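You operate a simulated robot arm through the tools that you are given. There is no shell and no other tool.

Carry out the task below with a simulated robot arm. There is one attempt and no reset: what you move stays moved.

## Task
Glue block 2 on the marked spot of the clamped board at the bench and clamp it down.
Fine: coat the spot with the purple pad, use the blue clamp, put the pad back and close the glue pot. Set down upright: purple pad. A coat counts when it lies all over at full strength: go over it till it gets no stronger.

The check looks at the end state, three seconds after you hand in, the way a careful person would. Anything else that was tipped, shoved, dropped, spilled or broken makes it a failure.

## Robot
A 7-joint arm with a two-finger parallel gripper, fixed in place. Base frame: the origin is at the foot of the arm, x ahead of it, y to its left, z up. Lengths are in m, angles in degrees, forces in N, time in s.
With the tool pointing down near the work surface it reaches from about 0.26 to 0.68 m from the base axis. Its first joint turns from -166.0 to 166.0 degrees. Payload 2.5 kg.
The tool frame sits at the grasp point between the pads (the TCP): z along the fingers, y along the line on which they close. The tips reach 0.03 m beyond it. The gripper opens to 0.094 m. The fingers are 0.028 m wide and 0.01 m thick; the gripper's body (0.05 by 0.096 m) begins 0.055 m behind the TCP.
Orientation is that of the tool frame in the base frame, as [roll, pitch, yaw] about the fixed x, y, z axes, in that order (R = Rz(yaw) Ry(pitch) Rx(roll)). With the fingers straight down and closing along the base's y, the tool's x points along the base's -x, its y along +y and its z along -z.

## Interface
- The arm moves only by the tool move_arm. Its argument "steps" is a list of rows, each a list of 6 numbers: the shift along the base's x, y, z in units of 200 mm (1.0 is 200 mm), then the turn, a rotation vector about the base's x, y, z in units of 60 degrees (1.0 is 60 degrees). In form: [[tx, ty, tz, rx, ry, rz], ...]. A call has 1 to 20 rows; each row is the pose to reach, as a shift and turn from the pose commanded when the call began. "hand" is the opening in per cent of the stroke, from 0 (shut) to 100 (fully open), set as the call begins (left out, the last holds). A call with a number of a shift or a turn outside -1 to 1 is refused whole. Rows are played at 5 a second. More than 0.05 m and 8.6 degrees between two rows, or a gripper value outside its range, and nothing of the call is played. A pose out of reach is approached as far as the arm can. The call stops where the force on the tool passes 90 N (or 10 N more than at its start, if that is more) or the arm is blocked; 0.2 s more then pass. The fingers move at their own pace (about 0.072 m/s each) and stop on an object; they squeeze with about 39 N. The grip force told is the motor's: it shows also when the fingers shut on nothing. Time passes only in rows, and 0.2 s behind the last, so rows that repeat a pose let the fingers close. The reply holds the time, the measured pose of the TCP, the force on the tool along the base axes, the opening and the grip force, in the units named above and with some noise, with the torque about the TCP (base axes, N m) and any sound that the robot's microphone picked up.
- Cameras (640 x 400 px; columns grow to the right, rows downward): "scene" is fixed at [0.2063, -0.4982, 0.7773]; the picture's right is [0.96, -0.27, 0.00], its down [-0.22, -0.80, -0.56] and it looks along [0.15, 0.54, -0.83] (base axes); focal length 218 px, centre (320, 200). "wrist" rides on the gripper at [0.076, 0.014, -0.102] in the tool frame; the picture's right is [-0.18, 0.98, 0.00], its down [-0.75, -0.14, -0.64] and it looks along [-0.63, -0.12, 0.77] (tool axes); focal length 243 px, centre (320, 200). There is no depth. A picture from a camera that has moved, and an enlarged one, comes with that camera's place and axes in the base frame and with its lens. The place of the scene camera against the robot may be out by one fixed shift of up to 0.018 m in any direction.
- camera(camera): a new picture of that camera. No time passes.
- inspect(camera, box): a new picture of the part [left, top, right, bottom] of that camera's present view, enlarged. No time passes.
- finish_job(): hands the job in; it is judged then, once.

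Places have to be worked out from the pictures, the camera data and where the tool is seen. Open the gripper and draw the arm clear of the work before you hand the job in, unless the task says otherwise.

The tools are called after "Call:" as a command line: name --pt "numbers of a row" for each row, then --argument value for the rest, lists and objects as JSON in quotes. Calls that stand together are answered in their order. move_arm: Moves the arm, as the interface text tells. Its arguments: {"type":"object","properties":{"steps":{"type":"array","items":{"type":"array","items":{"type":"number"}}},"hand":{"type":"number"}},"required":["steps"]} The other tools are called the same way: camera (camera) takes a picture; inspect (camera, box) takes an enlarged picture of a part of a camera's view; finish_job () hands the job in.

At the start:

```text
clock: 0.0
tcp_pos: [0.4728, -0.0544, 0.4857]
orientation: [179.9, 0.0, -179.9]
contact_force: [0.7, 0.5, 0.8]
ft_torque: [0.03, 0.01, 0.01]
grip_width: 0.0943
finger_force: 0.0
```

scene: 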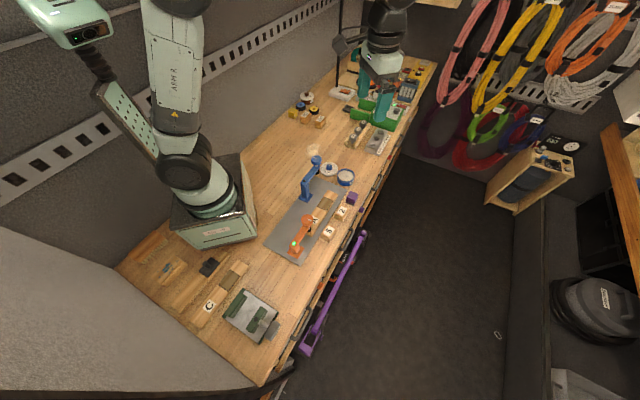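
wrist: 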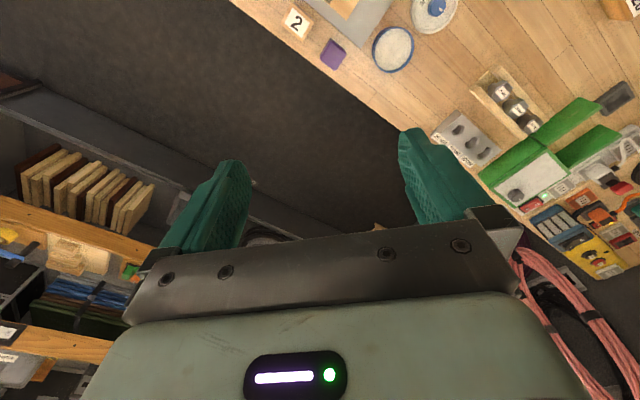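

I start by looking closely at the bench in the scene view to identify the block, board, clamps, pad and pot.

Call:
inspect --camera "scene" --box '[250, 140, 380, 270]'

Call:
inspect --camera "scene" --box '[270, 50, 450, 200]'

Call:
inspect --camera "scene" --box '[140, 230, 300, 350]'

Call:
camera --camera "wrist"

```text
3.08 times, centred on (315, 205) of scene
camera zoom: at [0.2063, -0.4982, 0.7773], right [0.96, -0.27, 0.0], down [-0.22, -0.8, -0.56], along [0.15, 0.54, -0.83], focal length 671 px, centre (335, 185)
```

zoom: 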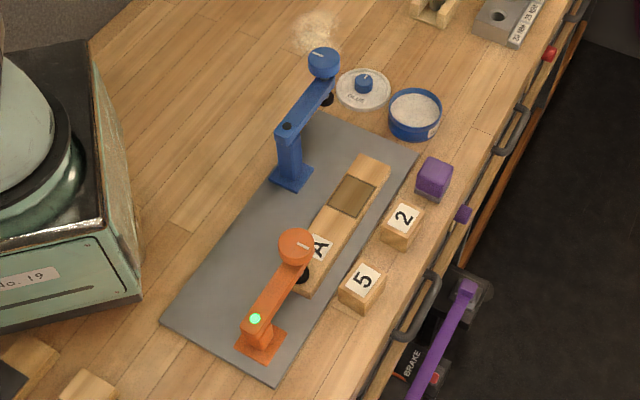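

```text
2.67 times, centred on (360, 125) of scene
camera zoom: at [0.2063, -0.4982, 0.7773], right [0.96, -0.27, 0.0], down [-0.22, -0.8, -0.56], along [0.15, 0.54, -0.83], focal length 582 px, centre (213, 400)
```

zoom: 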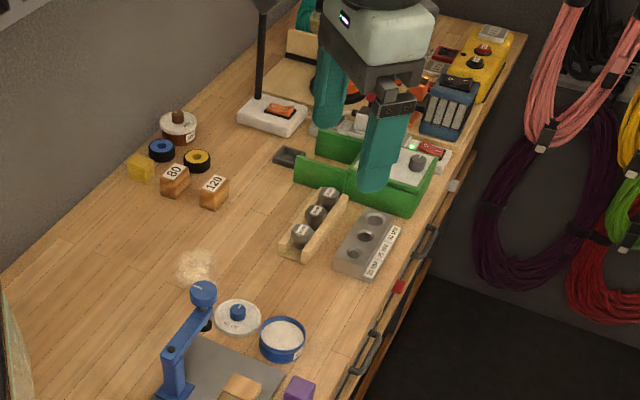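

```text
3.33 times, centred on (220, 290) of scene
camera zoom: at [0.2063, -0.4982, 0.7773], right [0.96, -0.27, 0.0], down [-0.22, -0.8, -0.56], along [0.15, 0.54, -0.83], focal length 727 px, centre (653, -100)
```

zoom: 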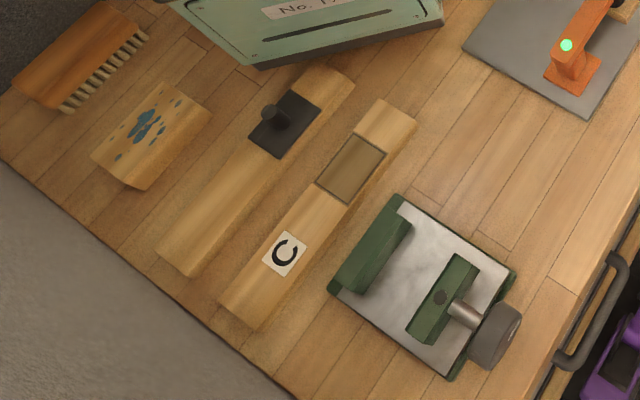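

```text
taken
camera wrist: at [0.3961, -0.0414, 0.587], right [0.18, 0.98, 0.0], down [0.75, -0.14, 0.64], along [0.63, -0.12, -0.77], focal length 243 px, centre (320, 200)
```

wrist: 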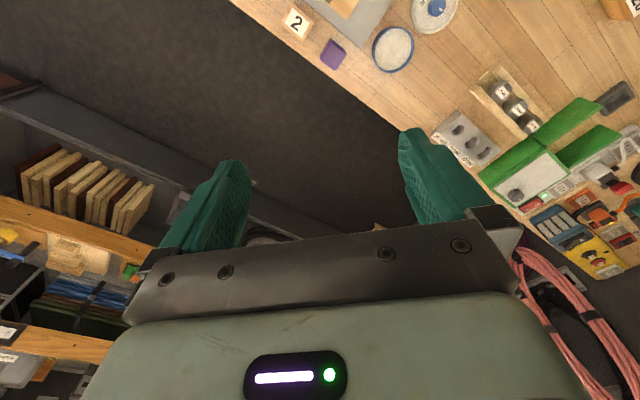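

The board A is on a grey plate, held by the orange clamp; the blue clamp is swung away, the glue pot is open with its lid beside. I zoom in further on those items.

Call:
inspect --camera "scene" --box '[290, 150, 330, 180]'

Call:
inspect --camera "scene" --box '[310, 155, 366, 197]'

Call:
inspect --camera "scene" --box '[310, 185, 366, 245]'

Call:
inspect --camera "scene" --box '[275, 205, 331, 265]'

Call:
inspect --camera "scene" --box '[290, 145, 350, 205]'

Call:
inspect --camera "wrist" --box '[260, 0, 480, 110]'

```text
13.33 times, centred on (310, 165) of scene
camera zoom: at [0.2063, -0.4982, 0.7773], right [0.96, -0.27, 0.0], down [-0.22, -0.8, -0.56], along [0.15, 0.54, -0.83], focal length 2907 px, centre (453, 667)
```

zoom: 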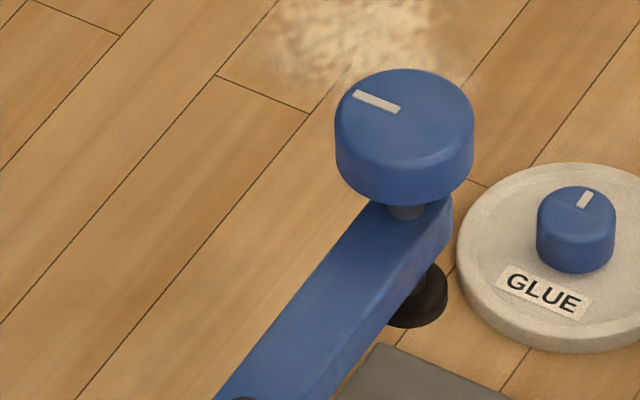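

```text
9.52 times, centred on (338, 176) of scene
camera zoom: at [0.2063, -0.4982, 0.7773], right [0.96, -0.27, 0.0], down [-0.22, -0.8, -0.56], along [0.15, 0.54, -0.83], focal length 2077 px, centre (149, 429)
```

zoom: 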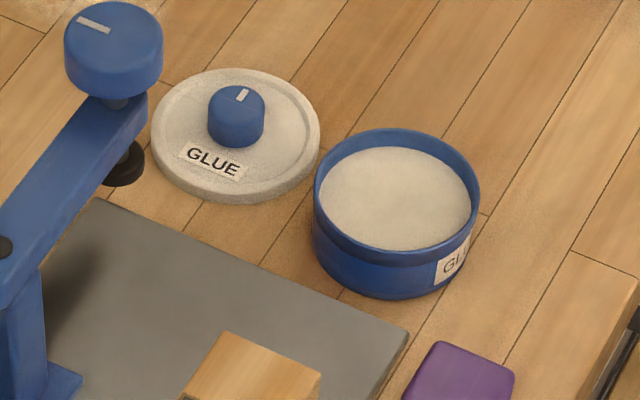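

```text
6.67 times, centred on (338, 215) of scene
camera zoom: at [0.2063, -0.4982, 0.7773], right [0.96, -0.27, 0.0], down [-0.22, -0.8, -0.56], along [0.15, 0.54, -0.83], focal length 1454 px, centre (200, 100)
```

zoom: 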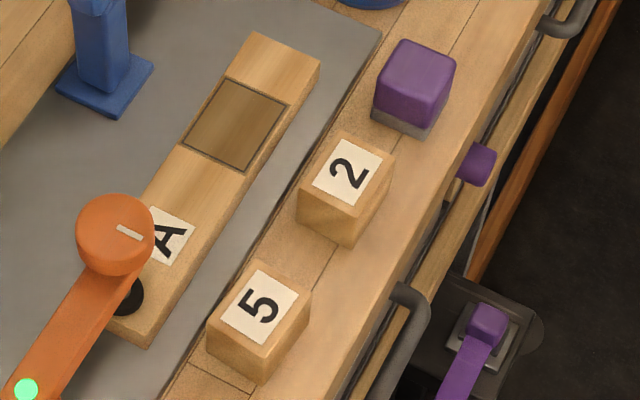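

```text
6.67 times, centred on (303, 235) of scene
camera zoom: at [0.2063, -0.4982, 0.7773], right [0.96, -0.27, 0.0], down [-0.22, -0.8, -0.56], along [0.15, 0.54, -0.83], focal length 1454 px, centre (433, -33)
```

zoom: 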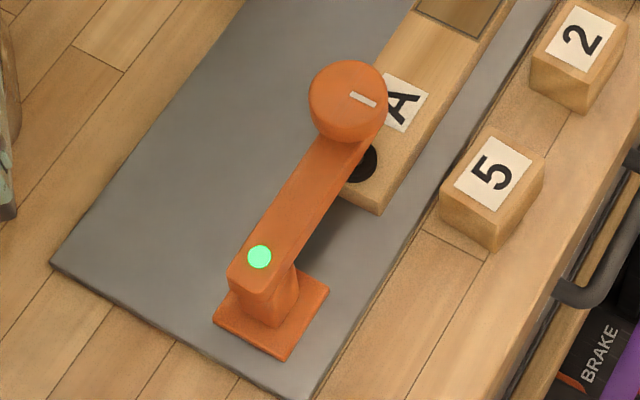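

```text
6.67 times, centred on (320, 175) of scene
camera zoom: at [0.2063, -0.4982, 0.7773], right [0.96, -0.27, 0.0], down [-0.22, -0.8, -0.56], along [0.15, 0.54, -0.83], focal length 1454 px, centre (320, 367)
```

zoom: 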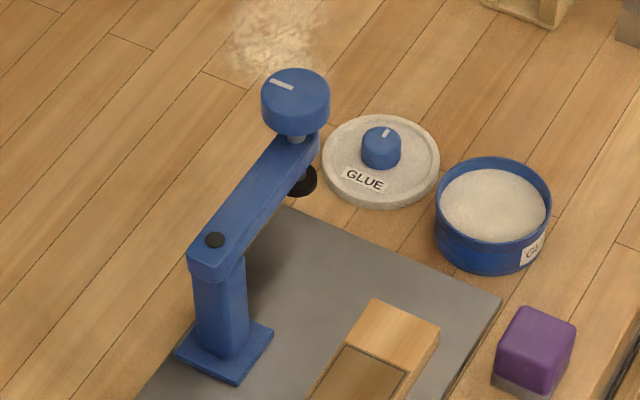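

```text
2.91 times, centred on (370, 55) of wrist
camera zoom: at [0.3961, -0.0414, 0.587], right [0.18, 0.98, 0.0], down [0.75, -0.14, 0.64], along [0.63, -0.12, -0.77], focal length 706 px, centre (174, 622)
```

zoom: 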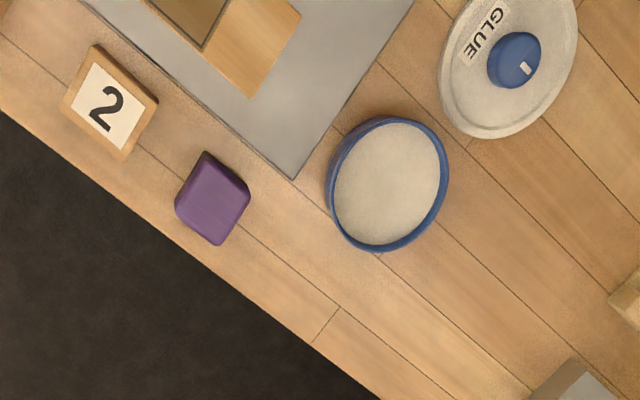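

Both cameras agree that the bench is at about z=0 and runs about 41° from base x. I place block 2 near (0.42,-0.09), the pad near (0.48,-0.035), the pot near (0.50,0.085) and the spot near (0.37,-0.02). Next I tilt the wrist to look straight down and refine these.

Call:
move_arm --pt "-0.03 0.03 -0.05 0 0.1 0" --pt "-0.08 0.06 -0.1 0 0.2 0" --pt "-0.13 0.1 -0.16 0 0.3 0" --pt "-0.18 0.14 -0.22 0 0.4 0" --pt "-0.23 0.18 -0.28 0 0.5 0" --pt "-0.28 0.22 -0.34 0 0.6 0" --pt "-0.32 0.25 -0.38 0 0.667 0" --pt "-0.32 0.25 -0.38 0 0.667 0" --hand 100

```text
clock: 1.8
tcp_pos: [0.4099, -0.0051, 0.4089]
orientation: [180.0, -40.1, 180.0]
contact_force: [-0.1, -0.3, 0.5]
ft_torque: [0.01, 0.01, 0.0]
grip_width: 0.0939
finger_force: 0.0
```

Pose reached with a 40° tilt; now I take the top-down wrist view.

Call:
camera --camera "wrist"

Call:
camera --camera "scene"

```text
taken
camera wrist: at [0.4165, 0.0086, 0.5358], right [0.14, 0.98, -0.12], down [0.99, -0.14, 0.01], along [-0.01, -0.12, -0.99], focal length 243 px, centre (320, 200)
```

wrist: 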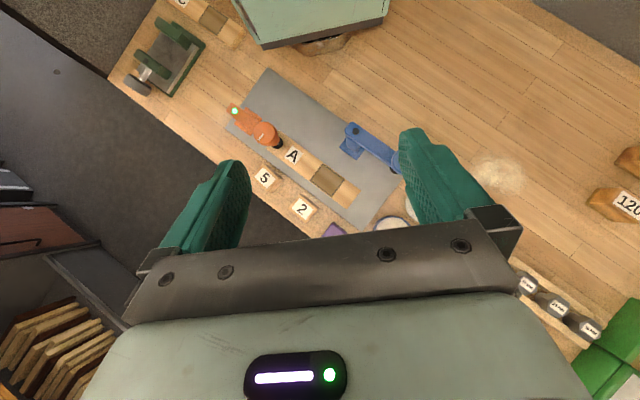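

```text
taken
```

scene: 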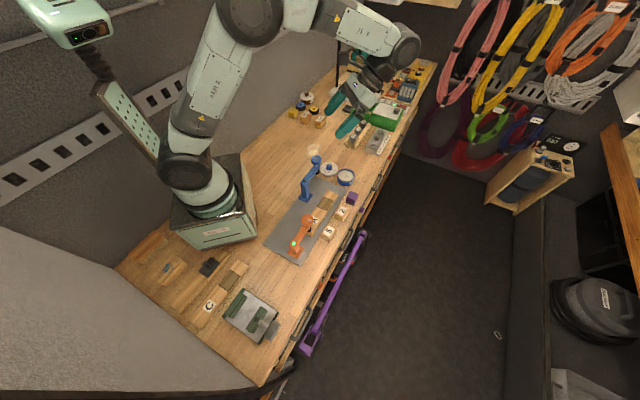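

The view covers the work area well. I zoom in on each part of it.

Call:
inspect --camera "wrist" --box '[220, 60, 420, 240]'

Call:
inspect --camera "wrist" --box '[330, 110, 410, 170]'

Call:
inspect --camera "wrist" --box '[280, 150, 370, 240]'

Call:
inspect --camera "wrist" --box '[220, 90, 300, 150]'

```text
2.22 times, centred on (320, 150) of wrist
camera zoom: at [0.4165, 0.0086, 0.5358], right [0.14, 0.98, -0.12], down [0.99, -0.14, 0.01], along [-0.01, -0.12, -0.99], focal length 539 px, centre (320, 311)
```

zoom: 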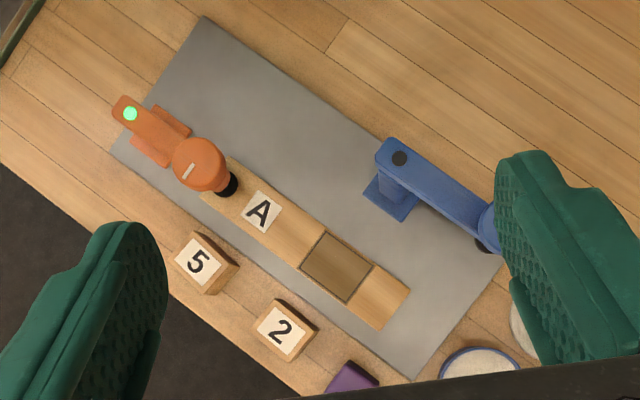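

```text
6.67 times, centred on (370, 140) of wrist
camera zoom: at [0.4165, 0.0086, 0.5358], right [0.14, 0.98, -0.12], down [0.99, -0.14, 0.01], along [-0.01, -0.12, -0.99], focal length 1618 px, centre (-13, 600)
```

zoom: 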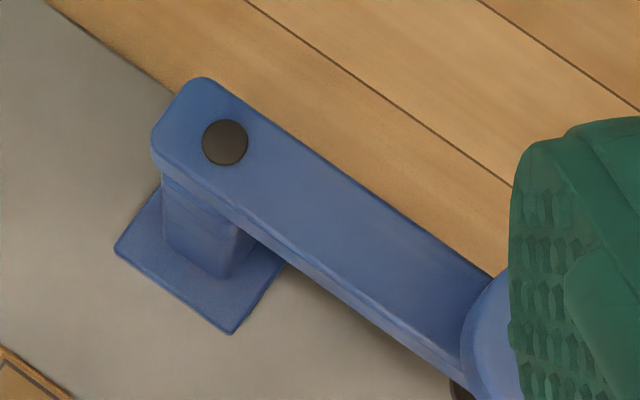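

```text
4.44 times, centred on (325, 195) of wrist
camera zoom: at [0.4165, 0.0086, 0.5358], right [0.14, 0.98, -0.12], down [0.99, -0.14, 0.01], along [-0.01, -0.12, -0.99], focal length 1078 px, centre (298, 222)
```

zoom: 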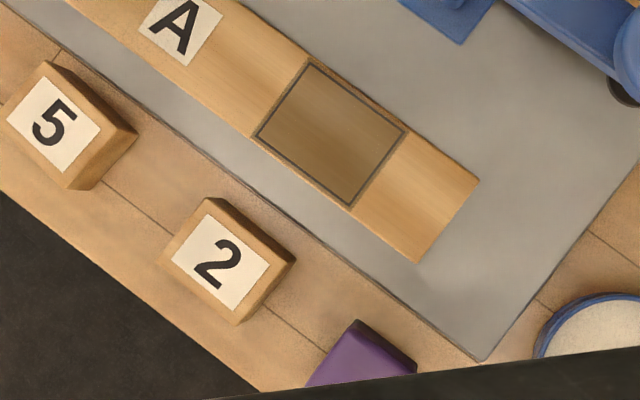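

```text
6.67 times, centred on (260, 120) of wrist
camera zoom: at [0.4165, 0.0086, 0.5358], right [0.14, 0.98, -0.12], down [0.99, -0.14, 0.01], along [-0.01, -0.12, -0.99], focal length 1618 px, centre (720, 733)
```

zoom: 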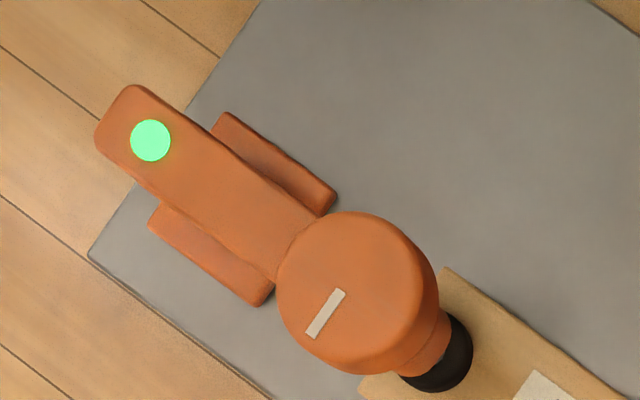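

The spot centre works out at about (0.371,-0.030), with the spot about 56 x 44 mm and the board at about 45°. I shift the camera forward to see the pad, pot, lid and clamp knob without the fingers in the way.

Call:
move_arm --pt "0.15 0.05 0 0 0 0" --pt "0.3 0.1 0 0 0 0" --pt "0.45 0.15 0 0 0 0" --pt "0.55 0.2 0 0 0 0" --pt "0.55 0.2 0 0 0 0"

Call:
camera --camera "wrist"

```text
clock: 3.0
tcp_pos: [0.4704, 0.0155, 0.4096]
orientation: [180.0, -40.0, -179.9]
contact_force: [-0.6, -0.3, 0.8]
ft_torque: [0.02, -0.01, 0.01]
grip_width: 0.094
finger_force: 0.1
out of reach, approached as far as the arm can: row 3, 4, 5
```

```text
taken
camera wrist: at [0.4776, 0.0294, 0.5358], right [0.14, 0.98, -0.12], down [0.99, -0.14, 0.01], along [-0.01, -0.12, -0.99], focal length 243 px, centre (320, 200)
```

wrist: 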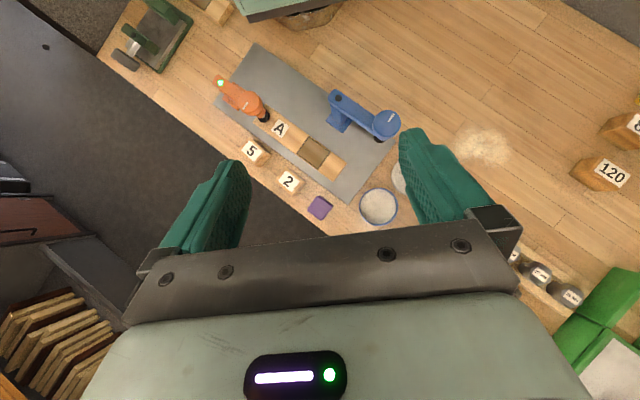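

Now pad, pot and knob are visible. I zoom in on each.

Call:
inspect --camera "wrist" --box '[270, 160, 350, 225]'

Call:
inspect --camera "wrist" --box '[320, 80, 410, 155]'

Call:
inspect --camera "wrist" --box '[340, 150, 420, 230]'

Call:
inspect --camera "wrist" --box '[260, 110, 350, 185]'

```text
6.15 times, centred on (310, 192) of wrist
camera zoom: at [0.4776, 0.0294, 0.5358], right [0.14, 0.98, -0.12], down [0.99, -0.14, 0.01], along [-0.01, -0.12, -0.99], focal length 1493 px, centre (382, 246)
```

zoom: 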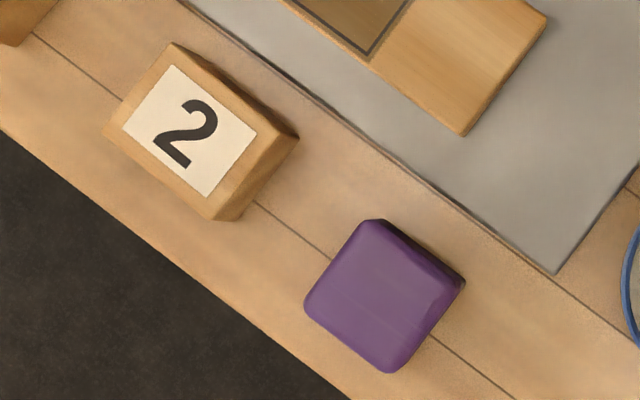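

```text
5.33 times, centred on (365, 118) of wrist
camera zoom: at [0.4776, 0.0294, 0.5358], right [0.14, 0.98, -0.12], down [0.99, -0.14, 0.01], along [-0.01, -0.12, -0.99], focal length 1294 px, centre (80, 640)
```

zoom: 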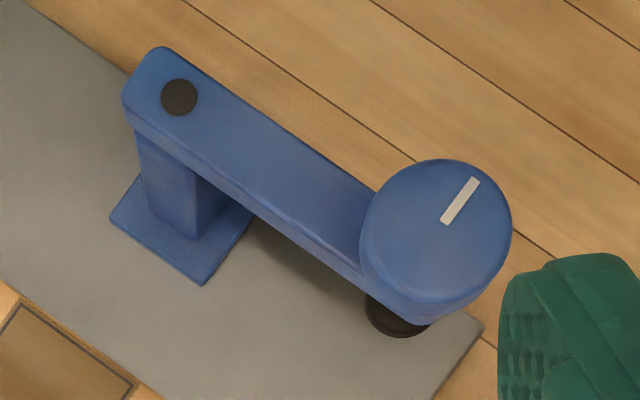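

```text
5.00 times, centred on (380, 190) of wrist
camera zoom: at [0.4776, 0.0294, 0.5358], right [0.14, 0.98, -0.12], down [0.99, -0.14, 0.01], along [-0.01, -0.12, -0.99], focal length 1213 px, centre (20, 250)
```

zoom: 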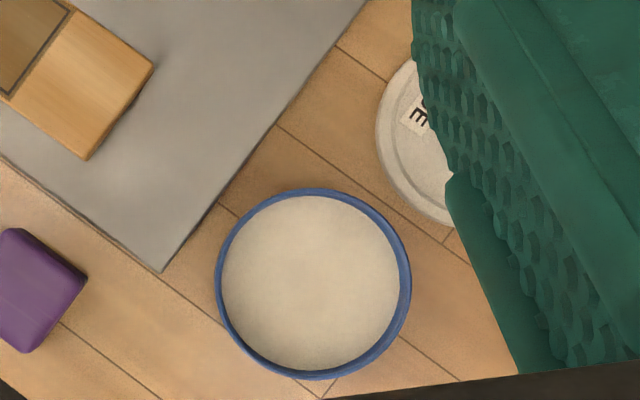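

```text
5.33 times, centred on (305, 148) of wrist
camera zoom: at [0.4776, 0.0294, 0.5358], right [0.14, 0.98, -0.12], down [0.99, -0.14, 0.01], along [-0.01, -0.12, -0.99], focal length 1294 px, centre (400, 480)
```

zoom: 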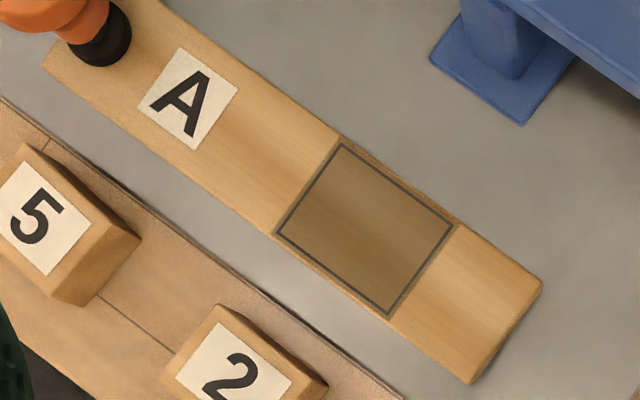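

I have good estimates: block 2 at (0.423,-0.087) with its top at z≈0.042, pot rim centre at (0.501,0.087) at z≈0.036, blue clamp pivot at (0.304,0.037) and its knob at (0.371,0.103), top z≈0.155. I zoom into the pad, lid and foot to get their heights.

Call:
inspect --camera "scene" --box '[338, 184, 366, 212]'

Call:
inspect --camera "scene" --box '[322, 156, 358, 190]'

Call:
inspect --camera "scene" --box '[296, 150, 332, 206]'

Call:
inspect --camera "scene" --box '[284, 205, 324, 240]'

Call:
inspect --camera "wrist" --box '[280, 165, 340, 225]'

```text
14.29 times, centred on (352, 198) of scene
camera zoom: at [0.2063, -0.4982, 0.7773], right [0.96, -0.27, 0.0], down [-0.22, -0.8, -0.56], along [0.15, 0.54, -0.83], focal length 3115 px, centre (-137, 229)
```

zoom: 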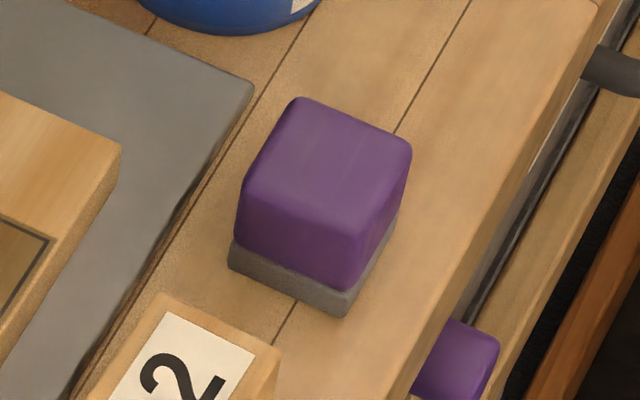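

```text
11.76 times, centred on (340, 173) of scene
camera zoom: at [0.2063, -0.4982, 0.7773], right [0.96, -0.27, 0.0], down [-0.22, -0.8, -0.56], along [0.15, 0.54, -0.83], focal length 2565 px, centre (85, 518)
```

zoom: 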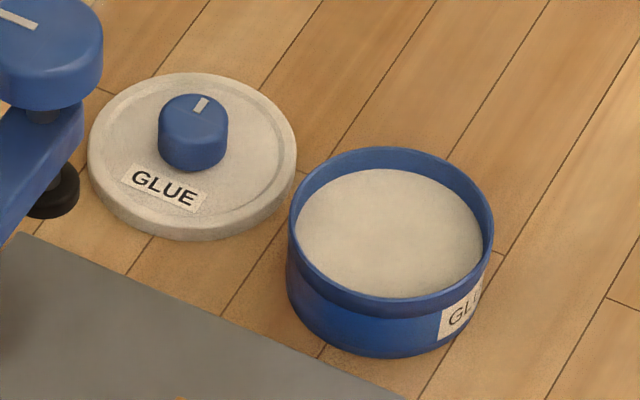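

```text
7.14 times, centred on (314, 178) of scene
camera zoom: at [0.2063, -0.4982, 0.7773], right [0.96, -0.27, 0.0], down [-0.22, -0.8, -0.56], along [0.15, 0.54, -0.83], focal length 1558 px, centre (363, 357)
```

zoom: 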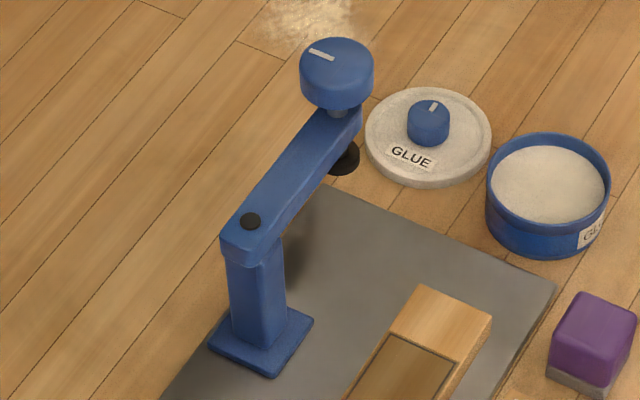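

```text
11.43 times, centred on (304, 222) of scene
camera zoom: at [0.2063, -0.4982, 0.7773], right [0.96, -0.27, 0.0], down [-0.22, -0.8, -0.56], along [0.15, 0.54, -0.83], focal length 2492 px, centre (503, -57)
```

zoom: 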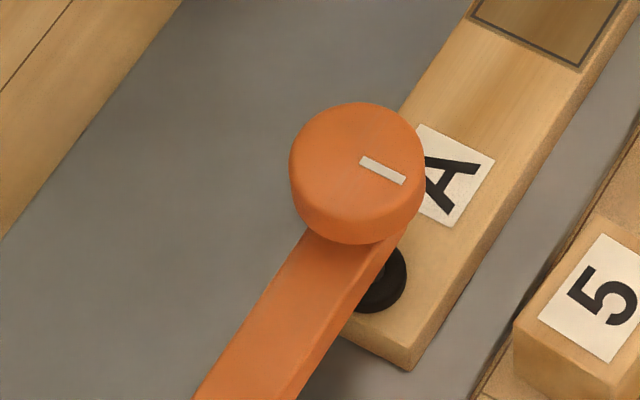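

```text
6.67 times, centred on (310, 195) of wrist
camera zoom: at [0.4776, 0.0294, 0.5358], right [0.14, 0.98, -0.12], down [0.99, -0.14, 0.01], along [-0.01, -0.12, -0.99], focal length 1618 px, centre (387, 233)
```

zoom: 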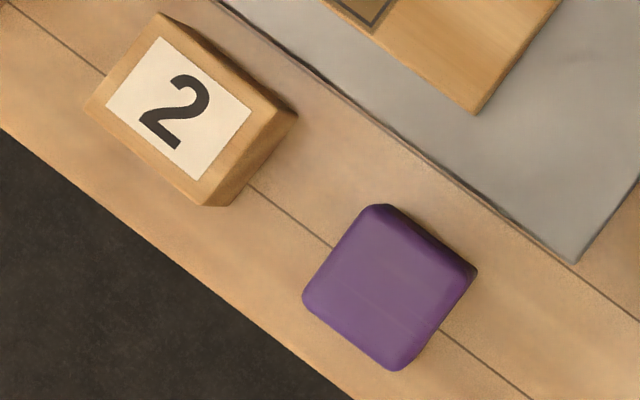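

The pad is about 36 mm square and 43 mm tall, with a grey felt about 11 mm thick, centred near (0.487,-0.031). The glue surface is at about z=0.029. I level the tool again and check the commanded pose after that out-of-reach notice.

Call:
move_arm --pt "0 0 -0.07 0 -0.1 0" --pt "0 0 -0.14 0 -0.2 0" --pt "0 0 -0.21 0 -0.3 0" --pt "0 0 -0.28 0 -0.4 0" --pt "0 0 -0.35 0 -0.5 0" --pt "0 0 -0.42 0 -0.6 0" --pt "0 0 -0.5 0 -0.667 0" --pt "0 0 -0.5 0 -0.667 0" --hand 85

```text
clock: 4.8
tcp_pos: [0.4695, 0.0139, 0.3098]
orientation: [-180.0, 0.1, 179.9]
contact_force: [0.2, 0.1, -0.1]
ft_torque: [0.01, -0.02, 0.03]
grip_width: 0.0798
finger_force: 0.0
```

The commanded pose is the clipped one, so shifts work from the measured pose. I now move above the pad at z=0.15 with the tool yawed 44°, so that the fingers close across the bench.

Call:
move_arm --pt "0.015 -0.04 -0.13 0 0 0.12" --pt "0.03 -0.08 -0.26 0 0 0.24" --pt "0.045 -0.12 -0.39 0 0 0.36" --pt "0.06 -0.16 -0.52 0 0 0.48" --pt "0.075 -0.2 -0.65 0 0 0.6" --pt "0.09 -0.225 -0.8 0 0 0.733" --pt "0.09 -0.225 -0.8 0 0 0.733"

Call:
camera --camera "wrist"

```text
clock: 6.4
tcp_pos: [0.4858, -0.0311, 0.1494]
orientation: [-180.0, 0.0, -135.8]
contact_force: [0.4, -0.1, 0.2]
ft_torque: [0.0, -0.03, 0.02]
grip_width: 0.0798
finger_force: 0.1
```

```text
taken
camera wrist: at [0.4203, -0.0747, 0.2508], right [-0.55, 0.83, 0.0], down [0.64, 0.42, 0.64], along [0.54, 0.35, -0.77], focal length 243 px, centre (320, 200)
```

wrist: 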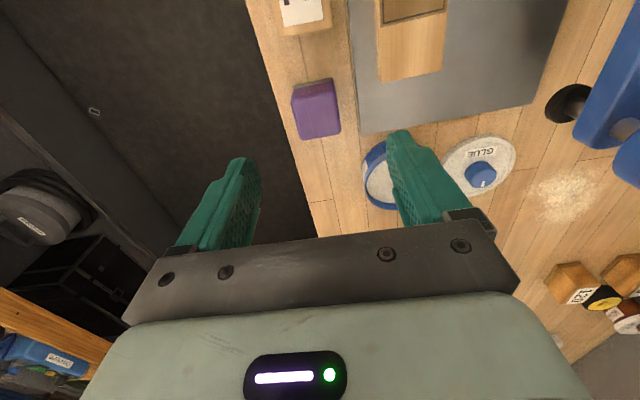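

The pad sits almost straight below the grasp point in this view. I zoom in to fine-tune its centre and angle before descending.

Call:
inspect --camera "wrist" --box '[270, 60, 370, 160]'

```text
4.00 times, centred on (320, 110) of wrist
camera zoom: at [0.4203, -0.0747, 0.2508], right [-0.55, 0.83, 0.0], down [0.64, 0.42, 0.64], along [0.54, 0.35, -0.77], focal length 970 px, centre (320, 560)
```

zoom: 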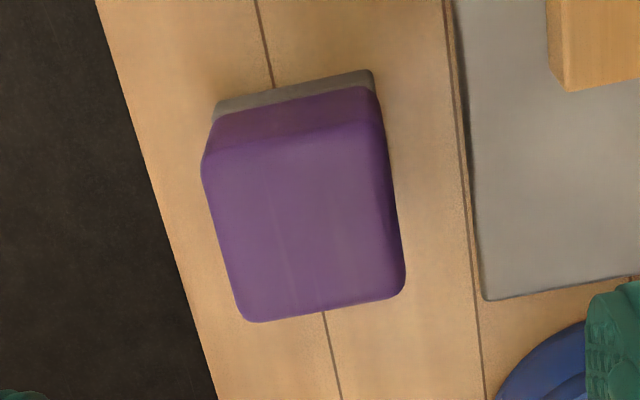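

The pad's centre is (0.4875,-0.032) at about 44.2°, which matches the tool yaw. I descend so the tips stay above the felt, leaving the fingers open.

Call:
move_arm --pt "0.0085 -0.005 -0.1 0 0 0" --pt "0.0085 -0.005 -0.25 0 0 0" --pt "0.0085 -0.005 -0.38 0 0 0" --pt "0.0085 -0.005 -0.48 0 0 0" --pt "0.0085 -0.005 -0.527 0 0 0" --pt "0.0085 -0.005 -0.527 0 0 0"

Call:
camera --camera "wrist"

Call:
inspect --camera "scene" --box '[320, 170, 380, 220]'

```text
clock: 7.8
tcp_pos: [0.4898, -0.0325, 0.0445]
orientation: [-180.0, 0.1, -136.1]
contact_force: [0.5, 1.0, -0.1]
ft_torque: [-0.01, 0.04, -0.01]
grip_width: 0.0802
finger_force: 0.2
```

```text
taken
camera wrist: at [0.4243, -0.0754, 0.1458], right [-0.55, 0.83, 0.0], down [0.64, 0.42, 0.64], along [0.54, 0.35, -0.77], focal length 243 px, centre (320, 200)
```

wrist: 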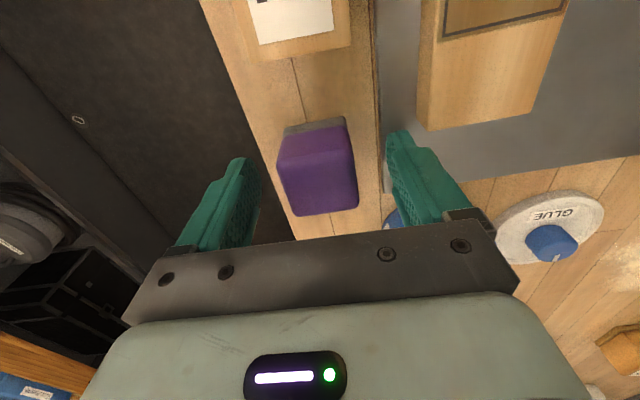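

```text
8.00 times, centred on (350, 195) of scene
camera zoom: at [0.2063, -0.4982, 0.7773], right [0.96, -0.27, 0.0], down [-0.22, -0.8, -0.56], along [0.15, 0.54, -0.83], focal length 1744 px, centre (80, 240)
```

zoom: 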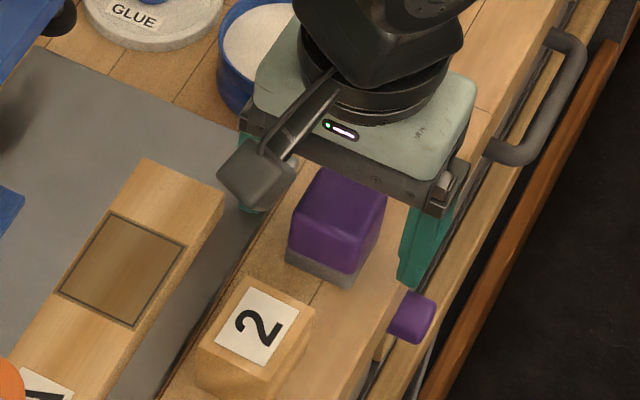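

The pad is between the fingers. I close on it.

Call:
move_arm --pt "0 0 0 0 0 0" --pt "0 0 0 0 0 0" --pt "0 0 0 0 0 0" --pt "0 0 0 0 0 0" --pt "0 0 0 0 0 0" --hand 0

```text
clock: 9.0
tcp_pos: [0.4887, -0.0326, 0.0447]
orientation: [180.0, 0.0, -136.0]
contact_force: [-0.9, -0.3, 0.0]
ft_torque: [0.05, 0.0, -0.03]
grip_width: 0.0434
finger_force: 39.3
```

The fingers stopped at 43 mm with full squeeze, a bit wider than my estimate. I check how the pad sits in the fingers.

Call:
inspect --camera "wrist" --box '[220, 100, 420, 225]'

Call:
inspect --camera "scene" --box '[335, 180, 371, 212]'

```text
3.20 times, centred on (320, 162) of wrist
camera zoom: at [0.4243, -0.0755, 0.146], right [-0.55, 0.83, 0.0], down [0.64, 0.42, 0.64], along [0.54, 0.35, -0.77], focal length 776 px, centre (320, 320)
```

zoom: 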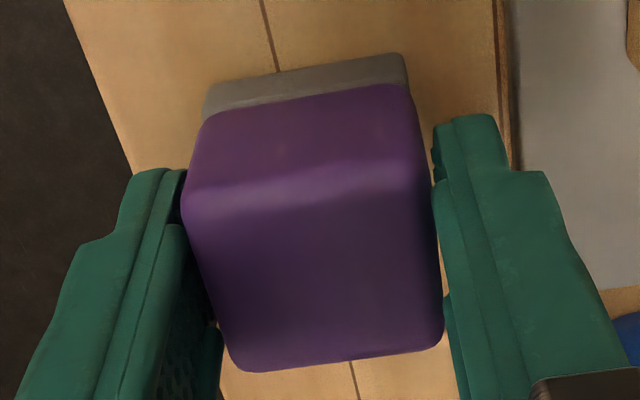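

```text
12.50 times, centred on (353, 196) of scene
camera zoom: at [0.2063, -0.4982, 0.7773], right [0.96, -0.27, 0.0], down [-0.22, -0.8, -0.56], along [0.15, 0.54, -0.83], focal length 2726 px, centre (-92, 250)
```

zoom: 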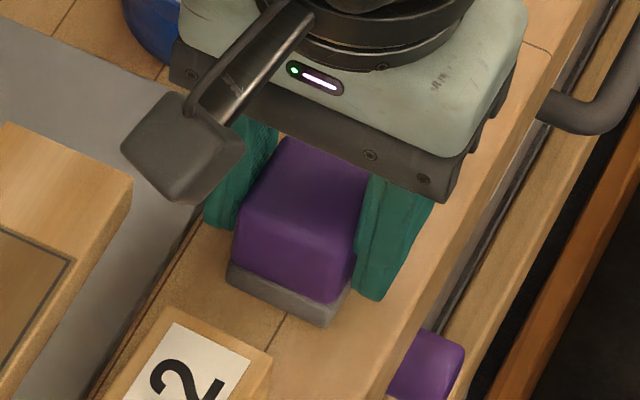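

The pad is held straight in the fingers, with the tips just above the felt. I lift it and check the weight reading.

Call:
move_arm --pt "0 0 0.05 0 0 0" --pt "0 0 0.15 0 0 0" --pt "0 0 0.3 0 0 0" --pt "0 0 0.4 0 0 0" --pt "0 0 0.4 0 0 0"

Call:
camera --camera "wrist"

```text
clock: 10.2
tcp_pos: [0.4876, -0.0329, 0.1246]
orientation: [-180.0, 0.0, -136.0]
contact_force: [0.3, -0.2, -0.7]
ft_torque: [0.01, 0.02, 0.03]
grip_width: 0.0433
finger_force: 38.7
```

```text
taken
camera wrist: at [0.4224, -0.0759, 0.2257], right [-0.55, 0.83, 0.0], down [0.64, 0.42, 0.64], along [0.54, 0.35, -0.77], focal length 243 px, centre (320, 200)
```

wrist: 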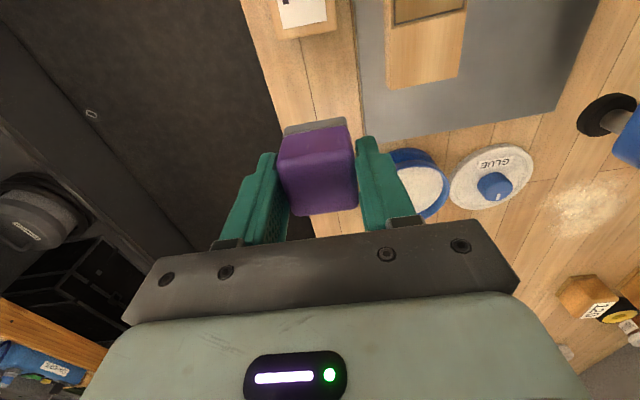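

The pad is lifted cleanly. I move it over the glue pot at (0.501,0.087).

Call:
move_arm --pt "0.016 0.15 0 0 0 0" --pt "0.032 0.3 0 0 0 0" --pt "0.048 0.45 0 0 0 0" --pt "0.064 0.6 0 0 0 0" --pt "0.064 0.6 0 0 0 0"

Call:
camera --camera "wrist"

Call:
inspect --camera "scene" --box '[310, 140, 370, 200]'

```text
clock: 11.4
tcp_pos: [0.5026, 0.0888, 0.1254]
orientation: [-179.9, 0.0, -136.0]
contact_force: [-0.5, 0.3, -0.4]
ft_torque: [0.02, 0.03, -0.02]
grip_width: 0.0434
finger_force: 38.9
```

```text
taken
camera wrist: at [0.437, 0.0448, 0.2273], right [-0.55, 0.83, 0.0], down [0.64, 0.42, 0.64], along [0.54, 0.35, -0.77], focal length 243 px, centre (320, 200)
```

wrist: 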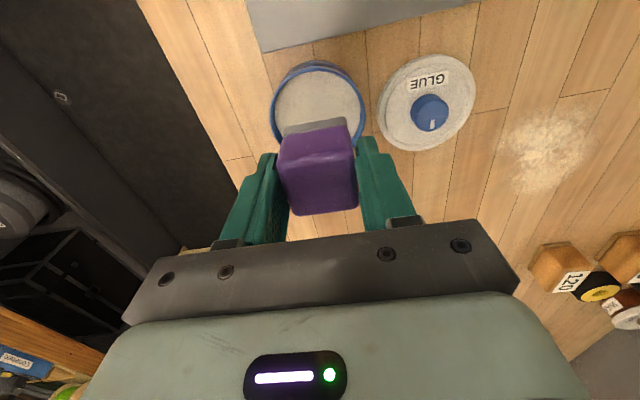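

```text
6.67 times, centred on (340, 170) of scene
camera zoom: at [0.2063, -0.4982, 0.7773], right [0.96, -0.27, 0.0], down [-0.22, -0.8, -0.56], along [0.15, 0.54, -0.83], focal length 1454 px, centre (187, 400)
```

zoom: 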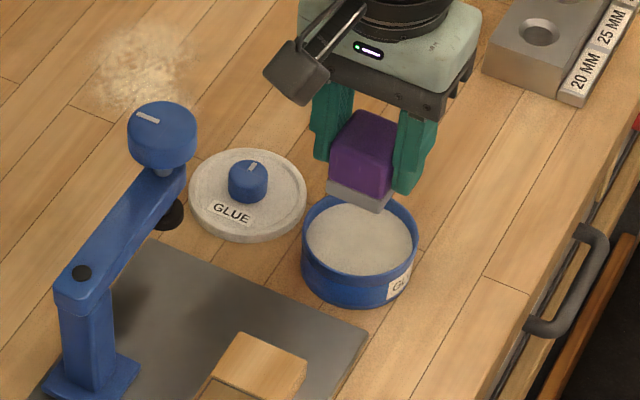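

I check the pad's centring over the pot with a zoom.

Call:
inspect --camera "wrist" --box '[250, 50, 390, 170]'

```text
3.33 times, centred on (320, 110) of wrist
camera zoom: at [0.437, 0.0448, 0.2273], right [-0.55, 0.83, 0.0], down [0.64, 0.42, 0.64], along [0.54, 0.35, -0.77], focal length 809 px, centre (320, 500)
```

zoom: 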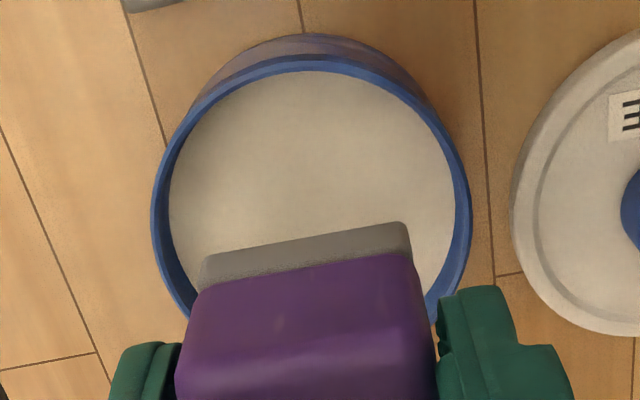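

The pad is centred within about 1–2 mm of the pot. I dip it gently until the felt is a few mm below the glue surface.

Call:
move_arm --pt "0 -0.006 -0.12 0 0 0" --pt "0 -0.006 -0.2 0 0 0" --pt "0 -0.006 -0.25 0 0 0" --pt "0 -0.006 -0.27 0 0 0" --pt "0 -0.006 -0.285 0 0 0" --pt "0 -0.006 -0.285 0 0 0"

Call:
inspect --camera "scene" --box '[320, 150, 370, 195]'

```text
clock: 12.8
tcp_pos: [0.5019, 0.0886, 0.0691]
orientation: [-179.9, 0.2, -135.9]
contact_force: [-4.6, 1.8, 32.9]
ft_torque: [0.11, -0.04, -0.04]
grip_width: 0.0435
finger_force: 39.1
```

```text
8.89 times, centred on (345, 172) of scene
camera zoom: at [0.2063, -0.4982, 0.7773], right [0.96, -0.27, 0.0], down [-0.22, -0.8, -0.56], along [0.15, 0.54, -0.83], focal length 1938 px, centre (98, 444)
```

zoom: 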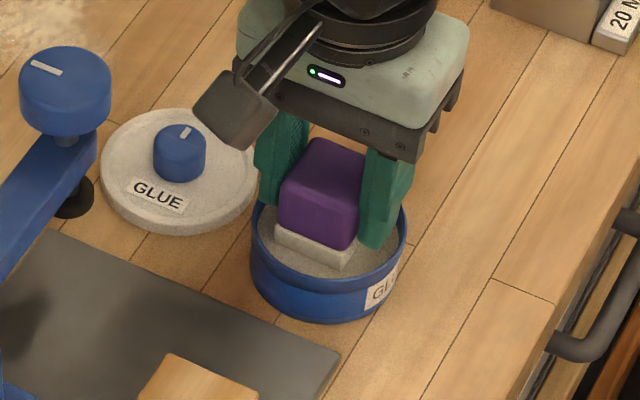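

The felt met the glue with 33 N and turned white, so it is loaded. I lift straight up and look at it.

Call:
move_arm --pt "0 0 0.03 0 0 0" --pt "0 0 0.1 0 0 0" --pt "0 0 0.2 0 0 0" --pt "0 0 0.33 0 0 0" --pt "0 0 0.33 0 0 0"

Call:
inspect --camera "scene" --box '[320, 140, 370, 190]'

Call:
inspect --camera "wrist" --box '[250, 50, 390, 220]'

```text
clock: 14.0
tcp_pos: [0.4998, 0.0885, 0.1341]
orientation: [-180.0, 0.1, -136.0]
contact_force: [-0.2, -0.7, -0.3]
ft_torque: [-0.01, 0.05, -0.02]
grip_width: 0.0437
finger_force: 38.9
```

```text
8.00 times, centred on (345, 165) of scene
camera zoom: at [0.2063, -0.4982, 0.7773], right [0.96, -0.27, 0.0], down [-0.22, -0.8, -0.56], along [0.15, 0.54, -0.83], focal length 1744 px, centre (120, 480)
```

zoom: 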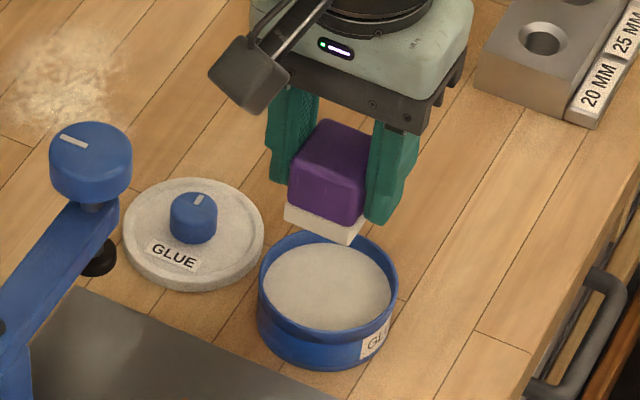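

```text
2.35 times, centred on (320, 135) of wrist
camera zoom: at [0.4351, 0.0446, 0.2354], right [-0.55, 0.83, 0.0], down [0.64, 0.42, 0.64], along [0.54, 0.35, -0.77], focal length 571 px, centre (320, 353)
```

zoom: 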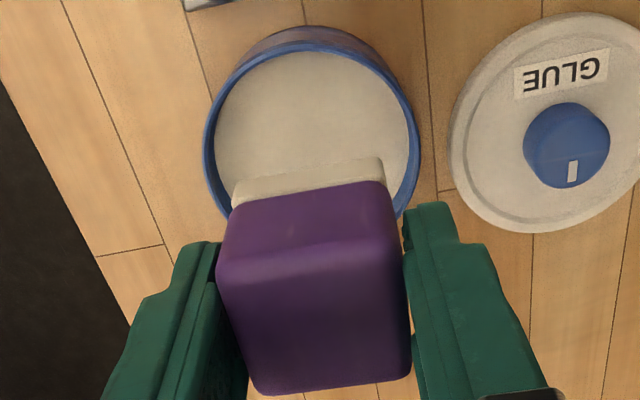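

The felt is evenly white and the pad has not slipped. I carry it over the marked spot, well above the board and clear of the clamps.

Call:
move_arm --pt "-0.11 -0.1 0 0 0 0.005" --pt "-0.22 -0.2 0 0 0 0.01" --pt "-0.33 -0.3 0 0 0 0.015" --pt "-0.44 -0.4 0 0 0 0.02" --pt "-0.55 -0.49 0 0 0 0.025" --pt "-0.647 -0.5855 0 0 0 0.025" --pt "-0.647 -0.5855 0 0 0 0.025"

Call:
camera --camera "wrist"

Call:
inspect --camera "scene" --box '[290, 170, 350, 230]'

```text
clock: 15.6
tcp_pos: [0.3719, -0.0306, 0.1335]
orientation: [180.0, 0.0, -134.5]
contact_force: [-0.7, -0.6, -0.1]
ft_torque: [-0.02, -0.01, 0.06]
grip_width: 0.0435
finger_force: 38.8
```

```text
taken
camera wrist: at [0.3082, -0.0757, 0.2353], right [-0.57, 0.82, 0.0], down [0.63, 0.44, 0.64], along [0.53, 0.37, -0.77], focal length 243 px, centre (320, 200)
```

wrist: 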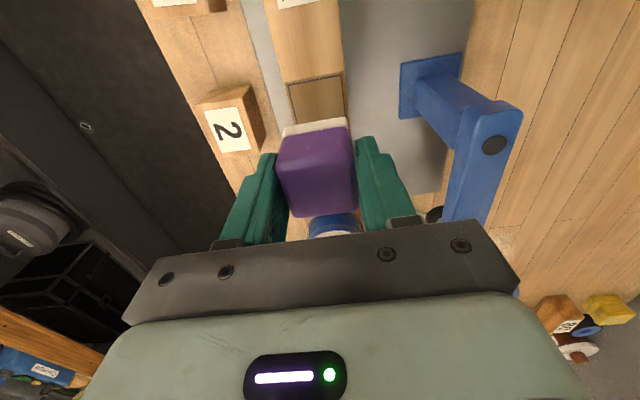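

```text
6.67 times, centred on (320, 200) of scene
camera zoom: at [0.2063, -0.4982, 0.7773], right [0.96, -0.27, 0.0], down [-0.22, -0.8, -0.56], along [0.15, 0.54, -0.83], focal length 1454 px, centre (320, 200)
```

zoom: 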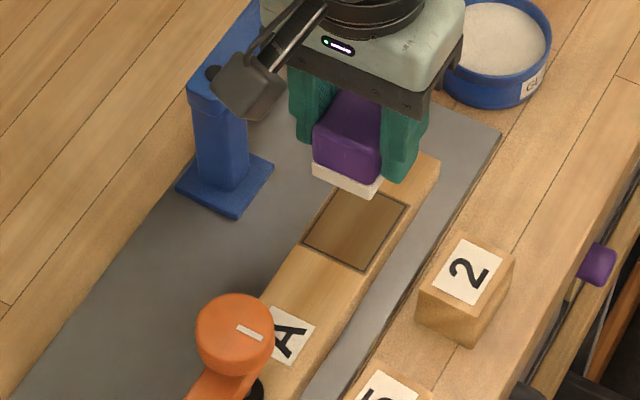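

I zoom the wrist view to locate the spot precisely relative to the pad before lowering.

Call:
inspect --camera "wrist" --box '[260, 50, 380, 150]'

```text
4.00 times, centred on (320, 100) of wrist
camera zoom: at [0.3082, -0.0757, 0.2353], right [-0.57, 0.82, 0.0], down [0.63, 0.44, 0.64], along [0.53, 0.37, -0.77], focal length 970 px, centre (320, 600)
```

zoom: 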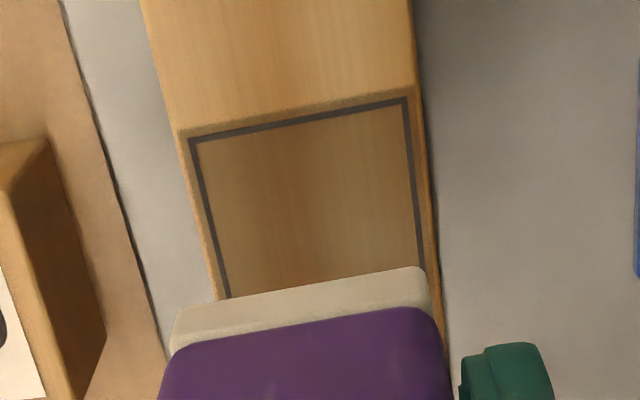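

The pad centre is at about (0.373,-0.030) and the spot centre at (0.370,-0.030), with angles matching within 0.5°. I correct by -2.5 mm in x and lower to just above contact.

Call:
move_arm --pt "-0.0125 0 -0.1 0 0 0" --pt "-0.0125 0 -0.2 0 0 0" --pt "-0.0125 0 -0.27 0 0 0" --pt "-0.0125 0 -0.295 0 0 0" --pt "-0.0125 0 -0.295 0 0 0"

Call:
inspect --camera "scene" --box '[295, 180, 345, 225]'

Call:
inspect --camera "wrist" --box '[250, 30, 390, 150]'

```text
clock: 16.8
tcp_pos: [0.3703, -0.0296, 0.0735]
orientation: [180.0, -0.1, -134.5]
contact_force: [-0.1, -0.8, -0.4]
ft_torque: [0.0, 0.04, 0.0]
grip_width: 0.0433
finger_force: 39.1
```

```text
8.89 times, centred on (320, 202) of scene
camera zoom: at [0.2063, -0.4982, 0.7773], right [0.96, -0.27, 0.0], down [-0.22, -0.8, -0.56], along [0.15, 0.54, -0.83], focal length 1938 px, centre (320, 178)
```

zoom: 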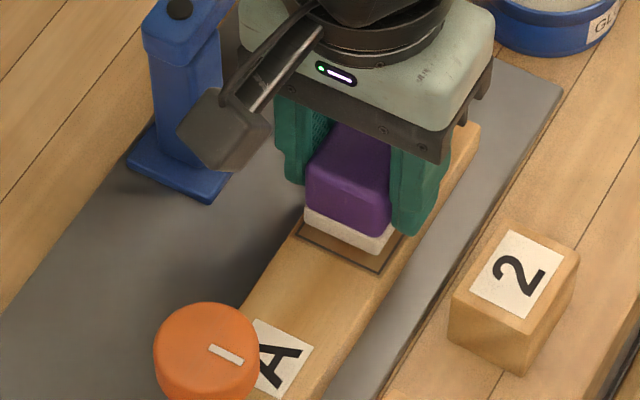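

```text
3.33 times, centred on (320, 90) of wrist
camera zoom: at [0.3055, -0.0762, 0.1747], right [-0.57, 0.82, 0.0], down [0.63, 0.44, 0.64], along [0.53, 0.37, -0.77], focal length 809 px, centre (320, 567)
```

zoom: 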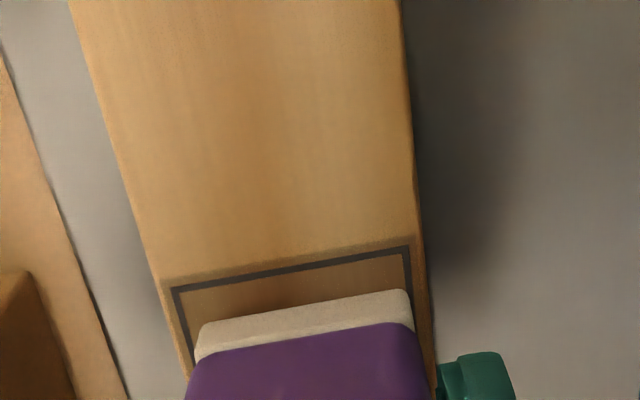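

The pad hovers over the spot without contact. I lower it in small steps watching the force.

Call:
move_arm --pt "0 0 -0.005 0 0 0" --pt "0 0 -0.01 0 0 0" --pt "0 0 -0.01 0 0 0"

```text
clock: 17.6
tcp_pos: [0.3703, -0.0304, 0.0713]
orientation: [-179.9, 0.0, -134.4]
contact_force: [0.5, -0.5, -1.1]
ft_torque: [0.0, -0.02, -0.03]
grip_width: 0.0433
finger_force: 39.3
```

No contact yet at TCP z=0.0713; I continue down 2 mm.

Call:
move_arm --pt "0 0 -0.005 0 0 0" --pt "0 0 -0.01 0 0 0" --pt "0 0 -0.01 0 0 0"

Call:
inspect --camera "scene" --box '[305, 190, 335, 217]'

```text
clock: 18.4
tcp_pos: [0.3699, -0.0306, 0.0711]
orientation: [-180.0, 0.0, -134.5]
contact_force: [-1.2, 0.0, 11.0]
ft_torque: [0.06, -0.1, 0.02]
grip_width: 0.0432
finger_force: 38.8
```

```text
14.81 times, centred on (320, 204) of scene
camera zoom: at [0.2063, -0.4982, 0.7773], right [0.96, -0.27, 0.0], down [-0.22, -0.8, -0.56], along [0.15, 0.54, -0.83], focal length 3230 px, centre (320, 148)
```

zoom: 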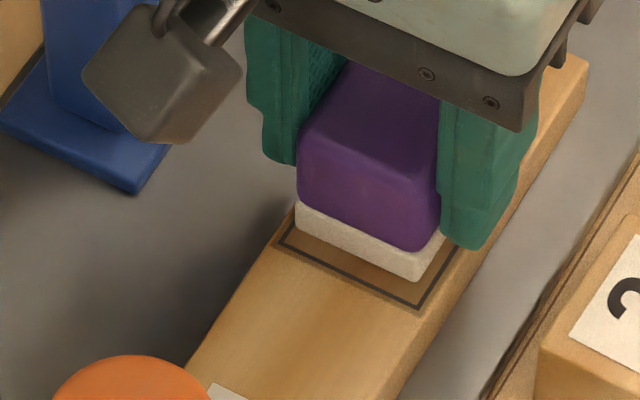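

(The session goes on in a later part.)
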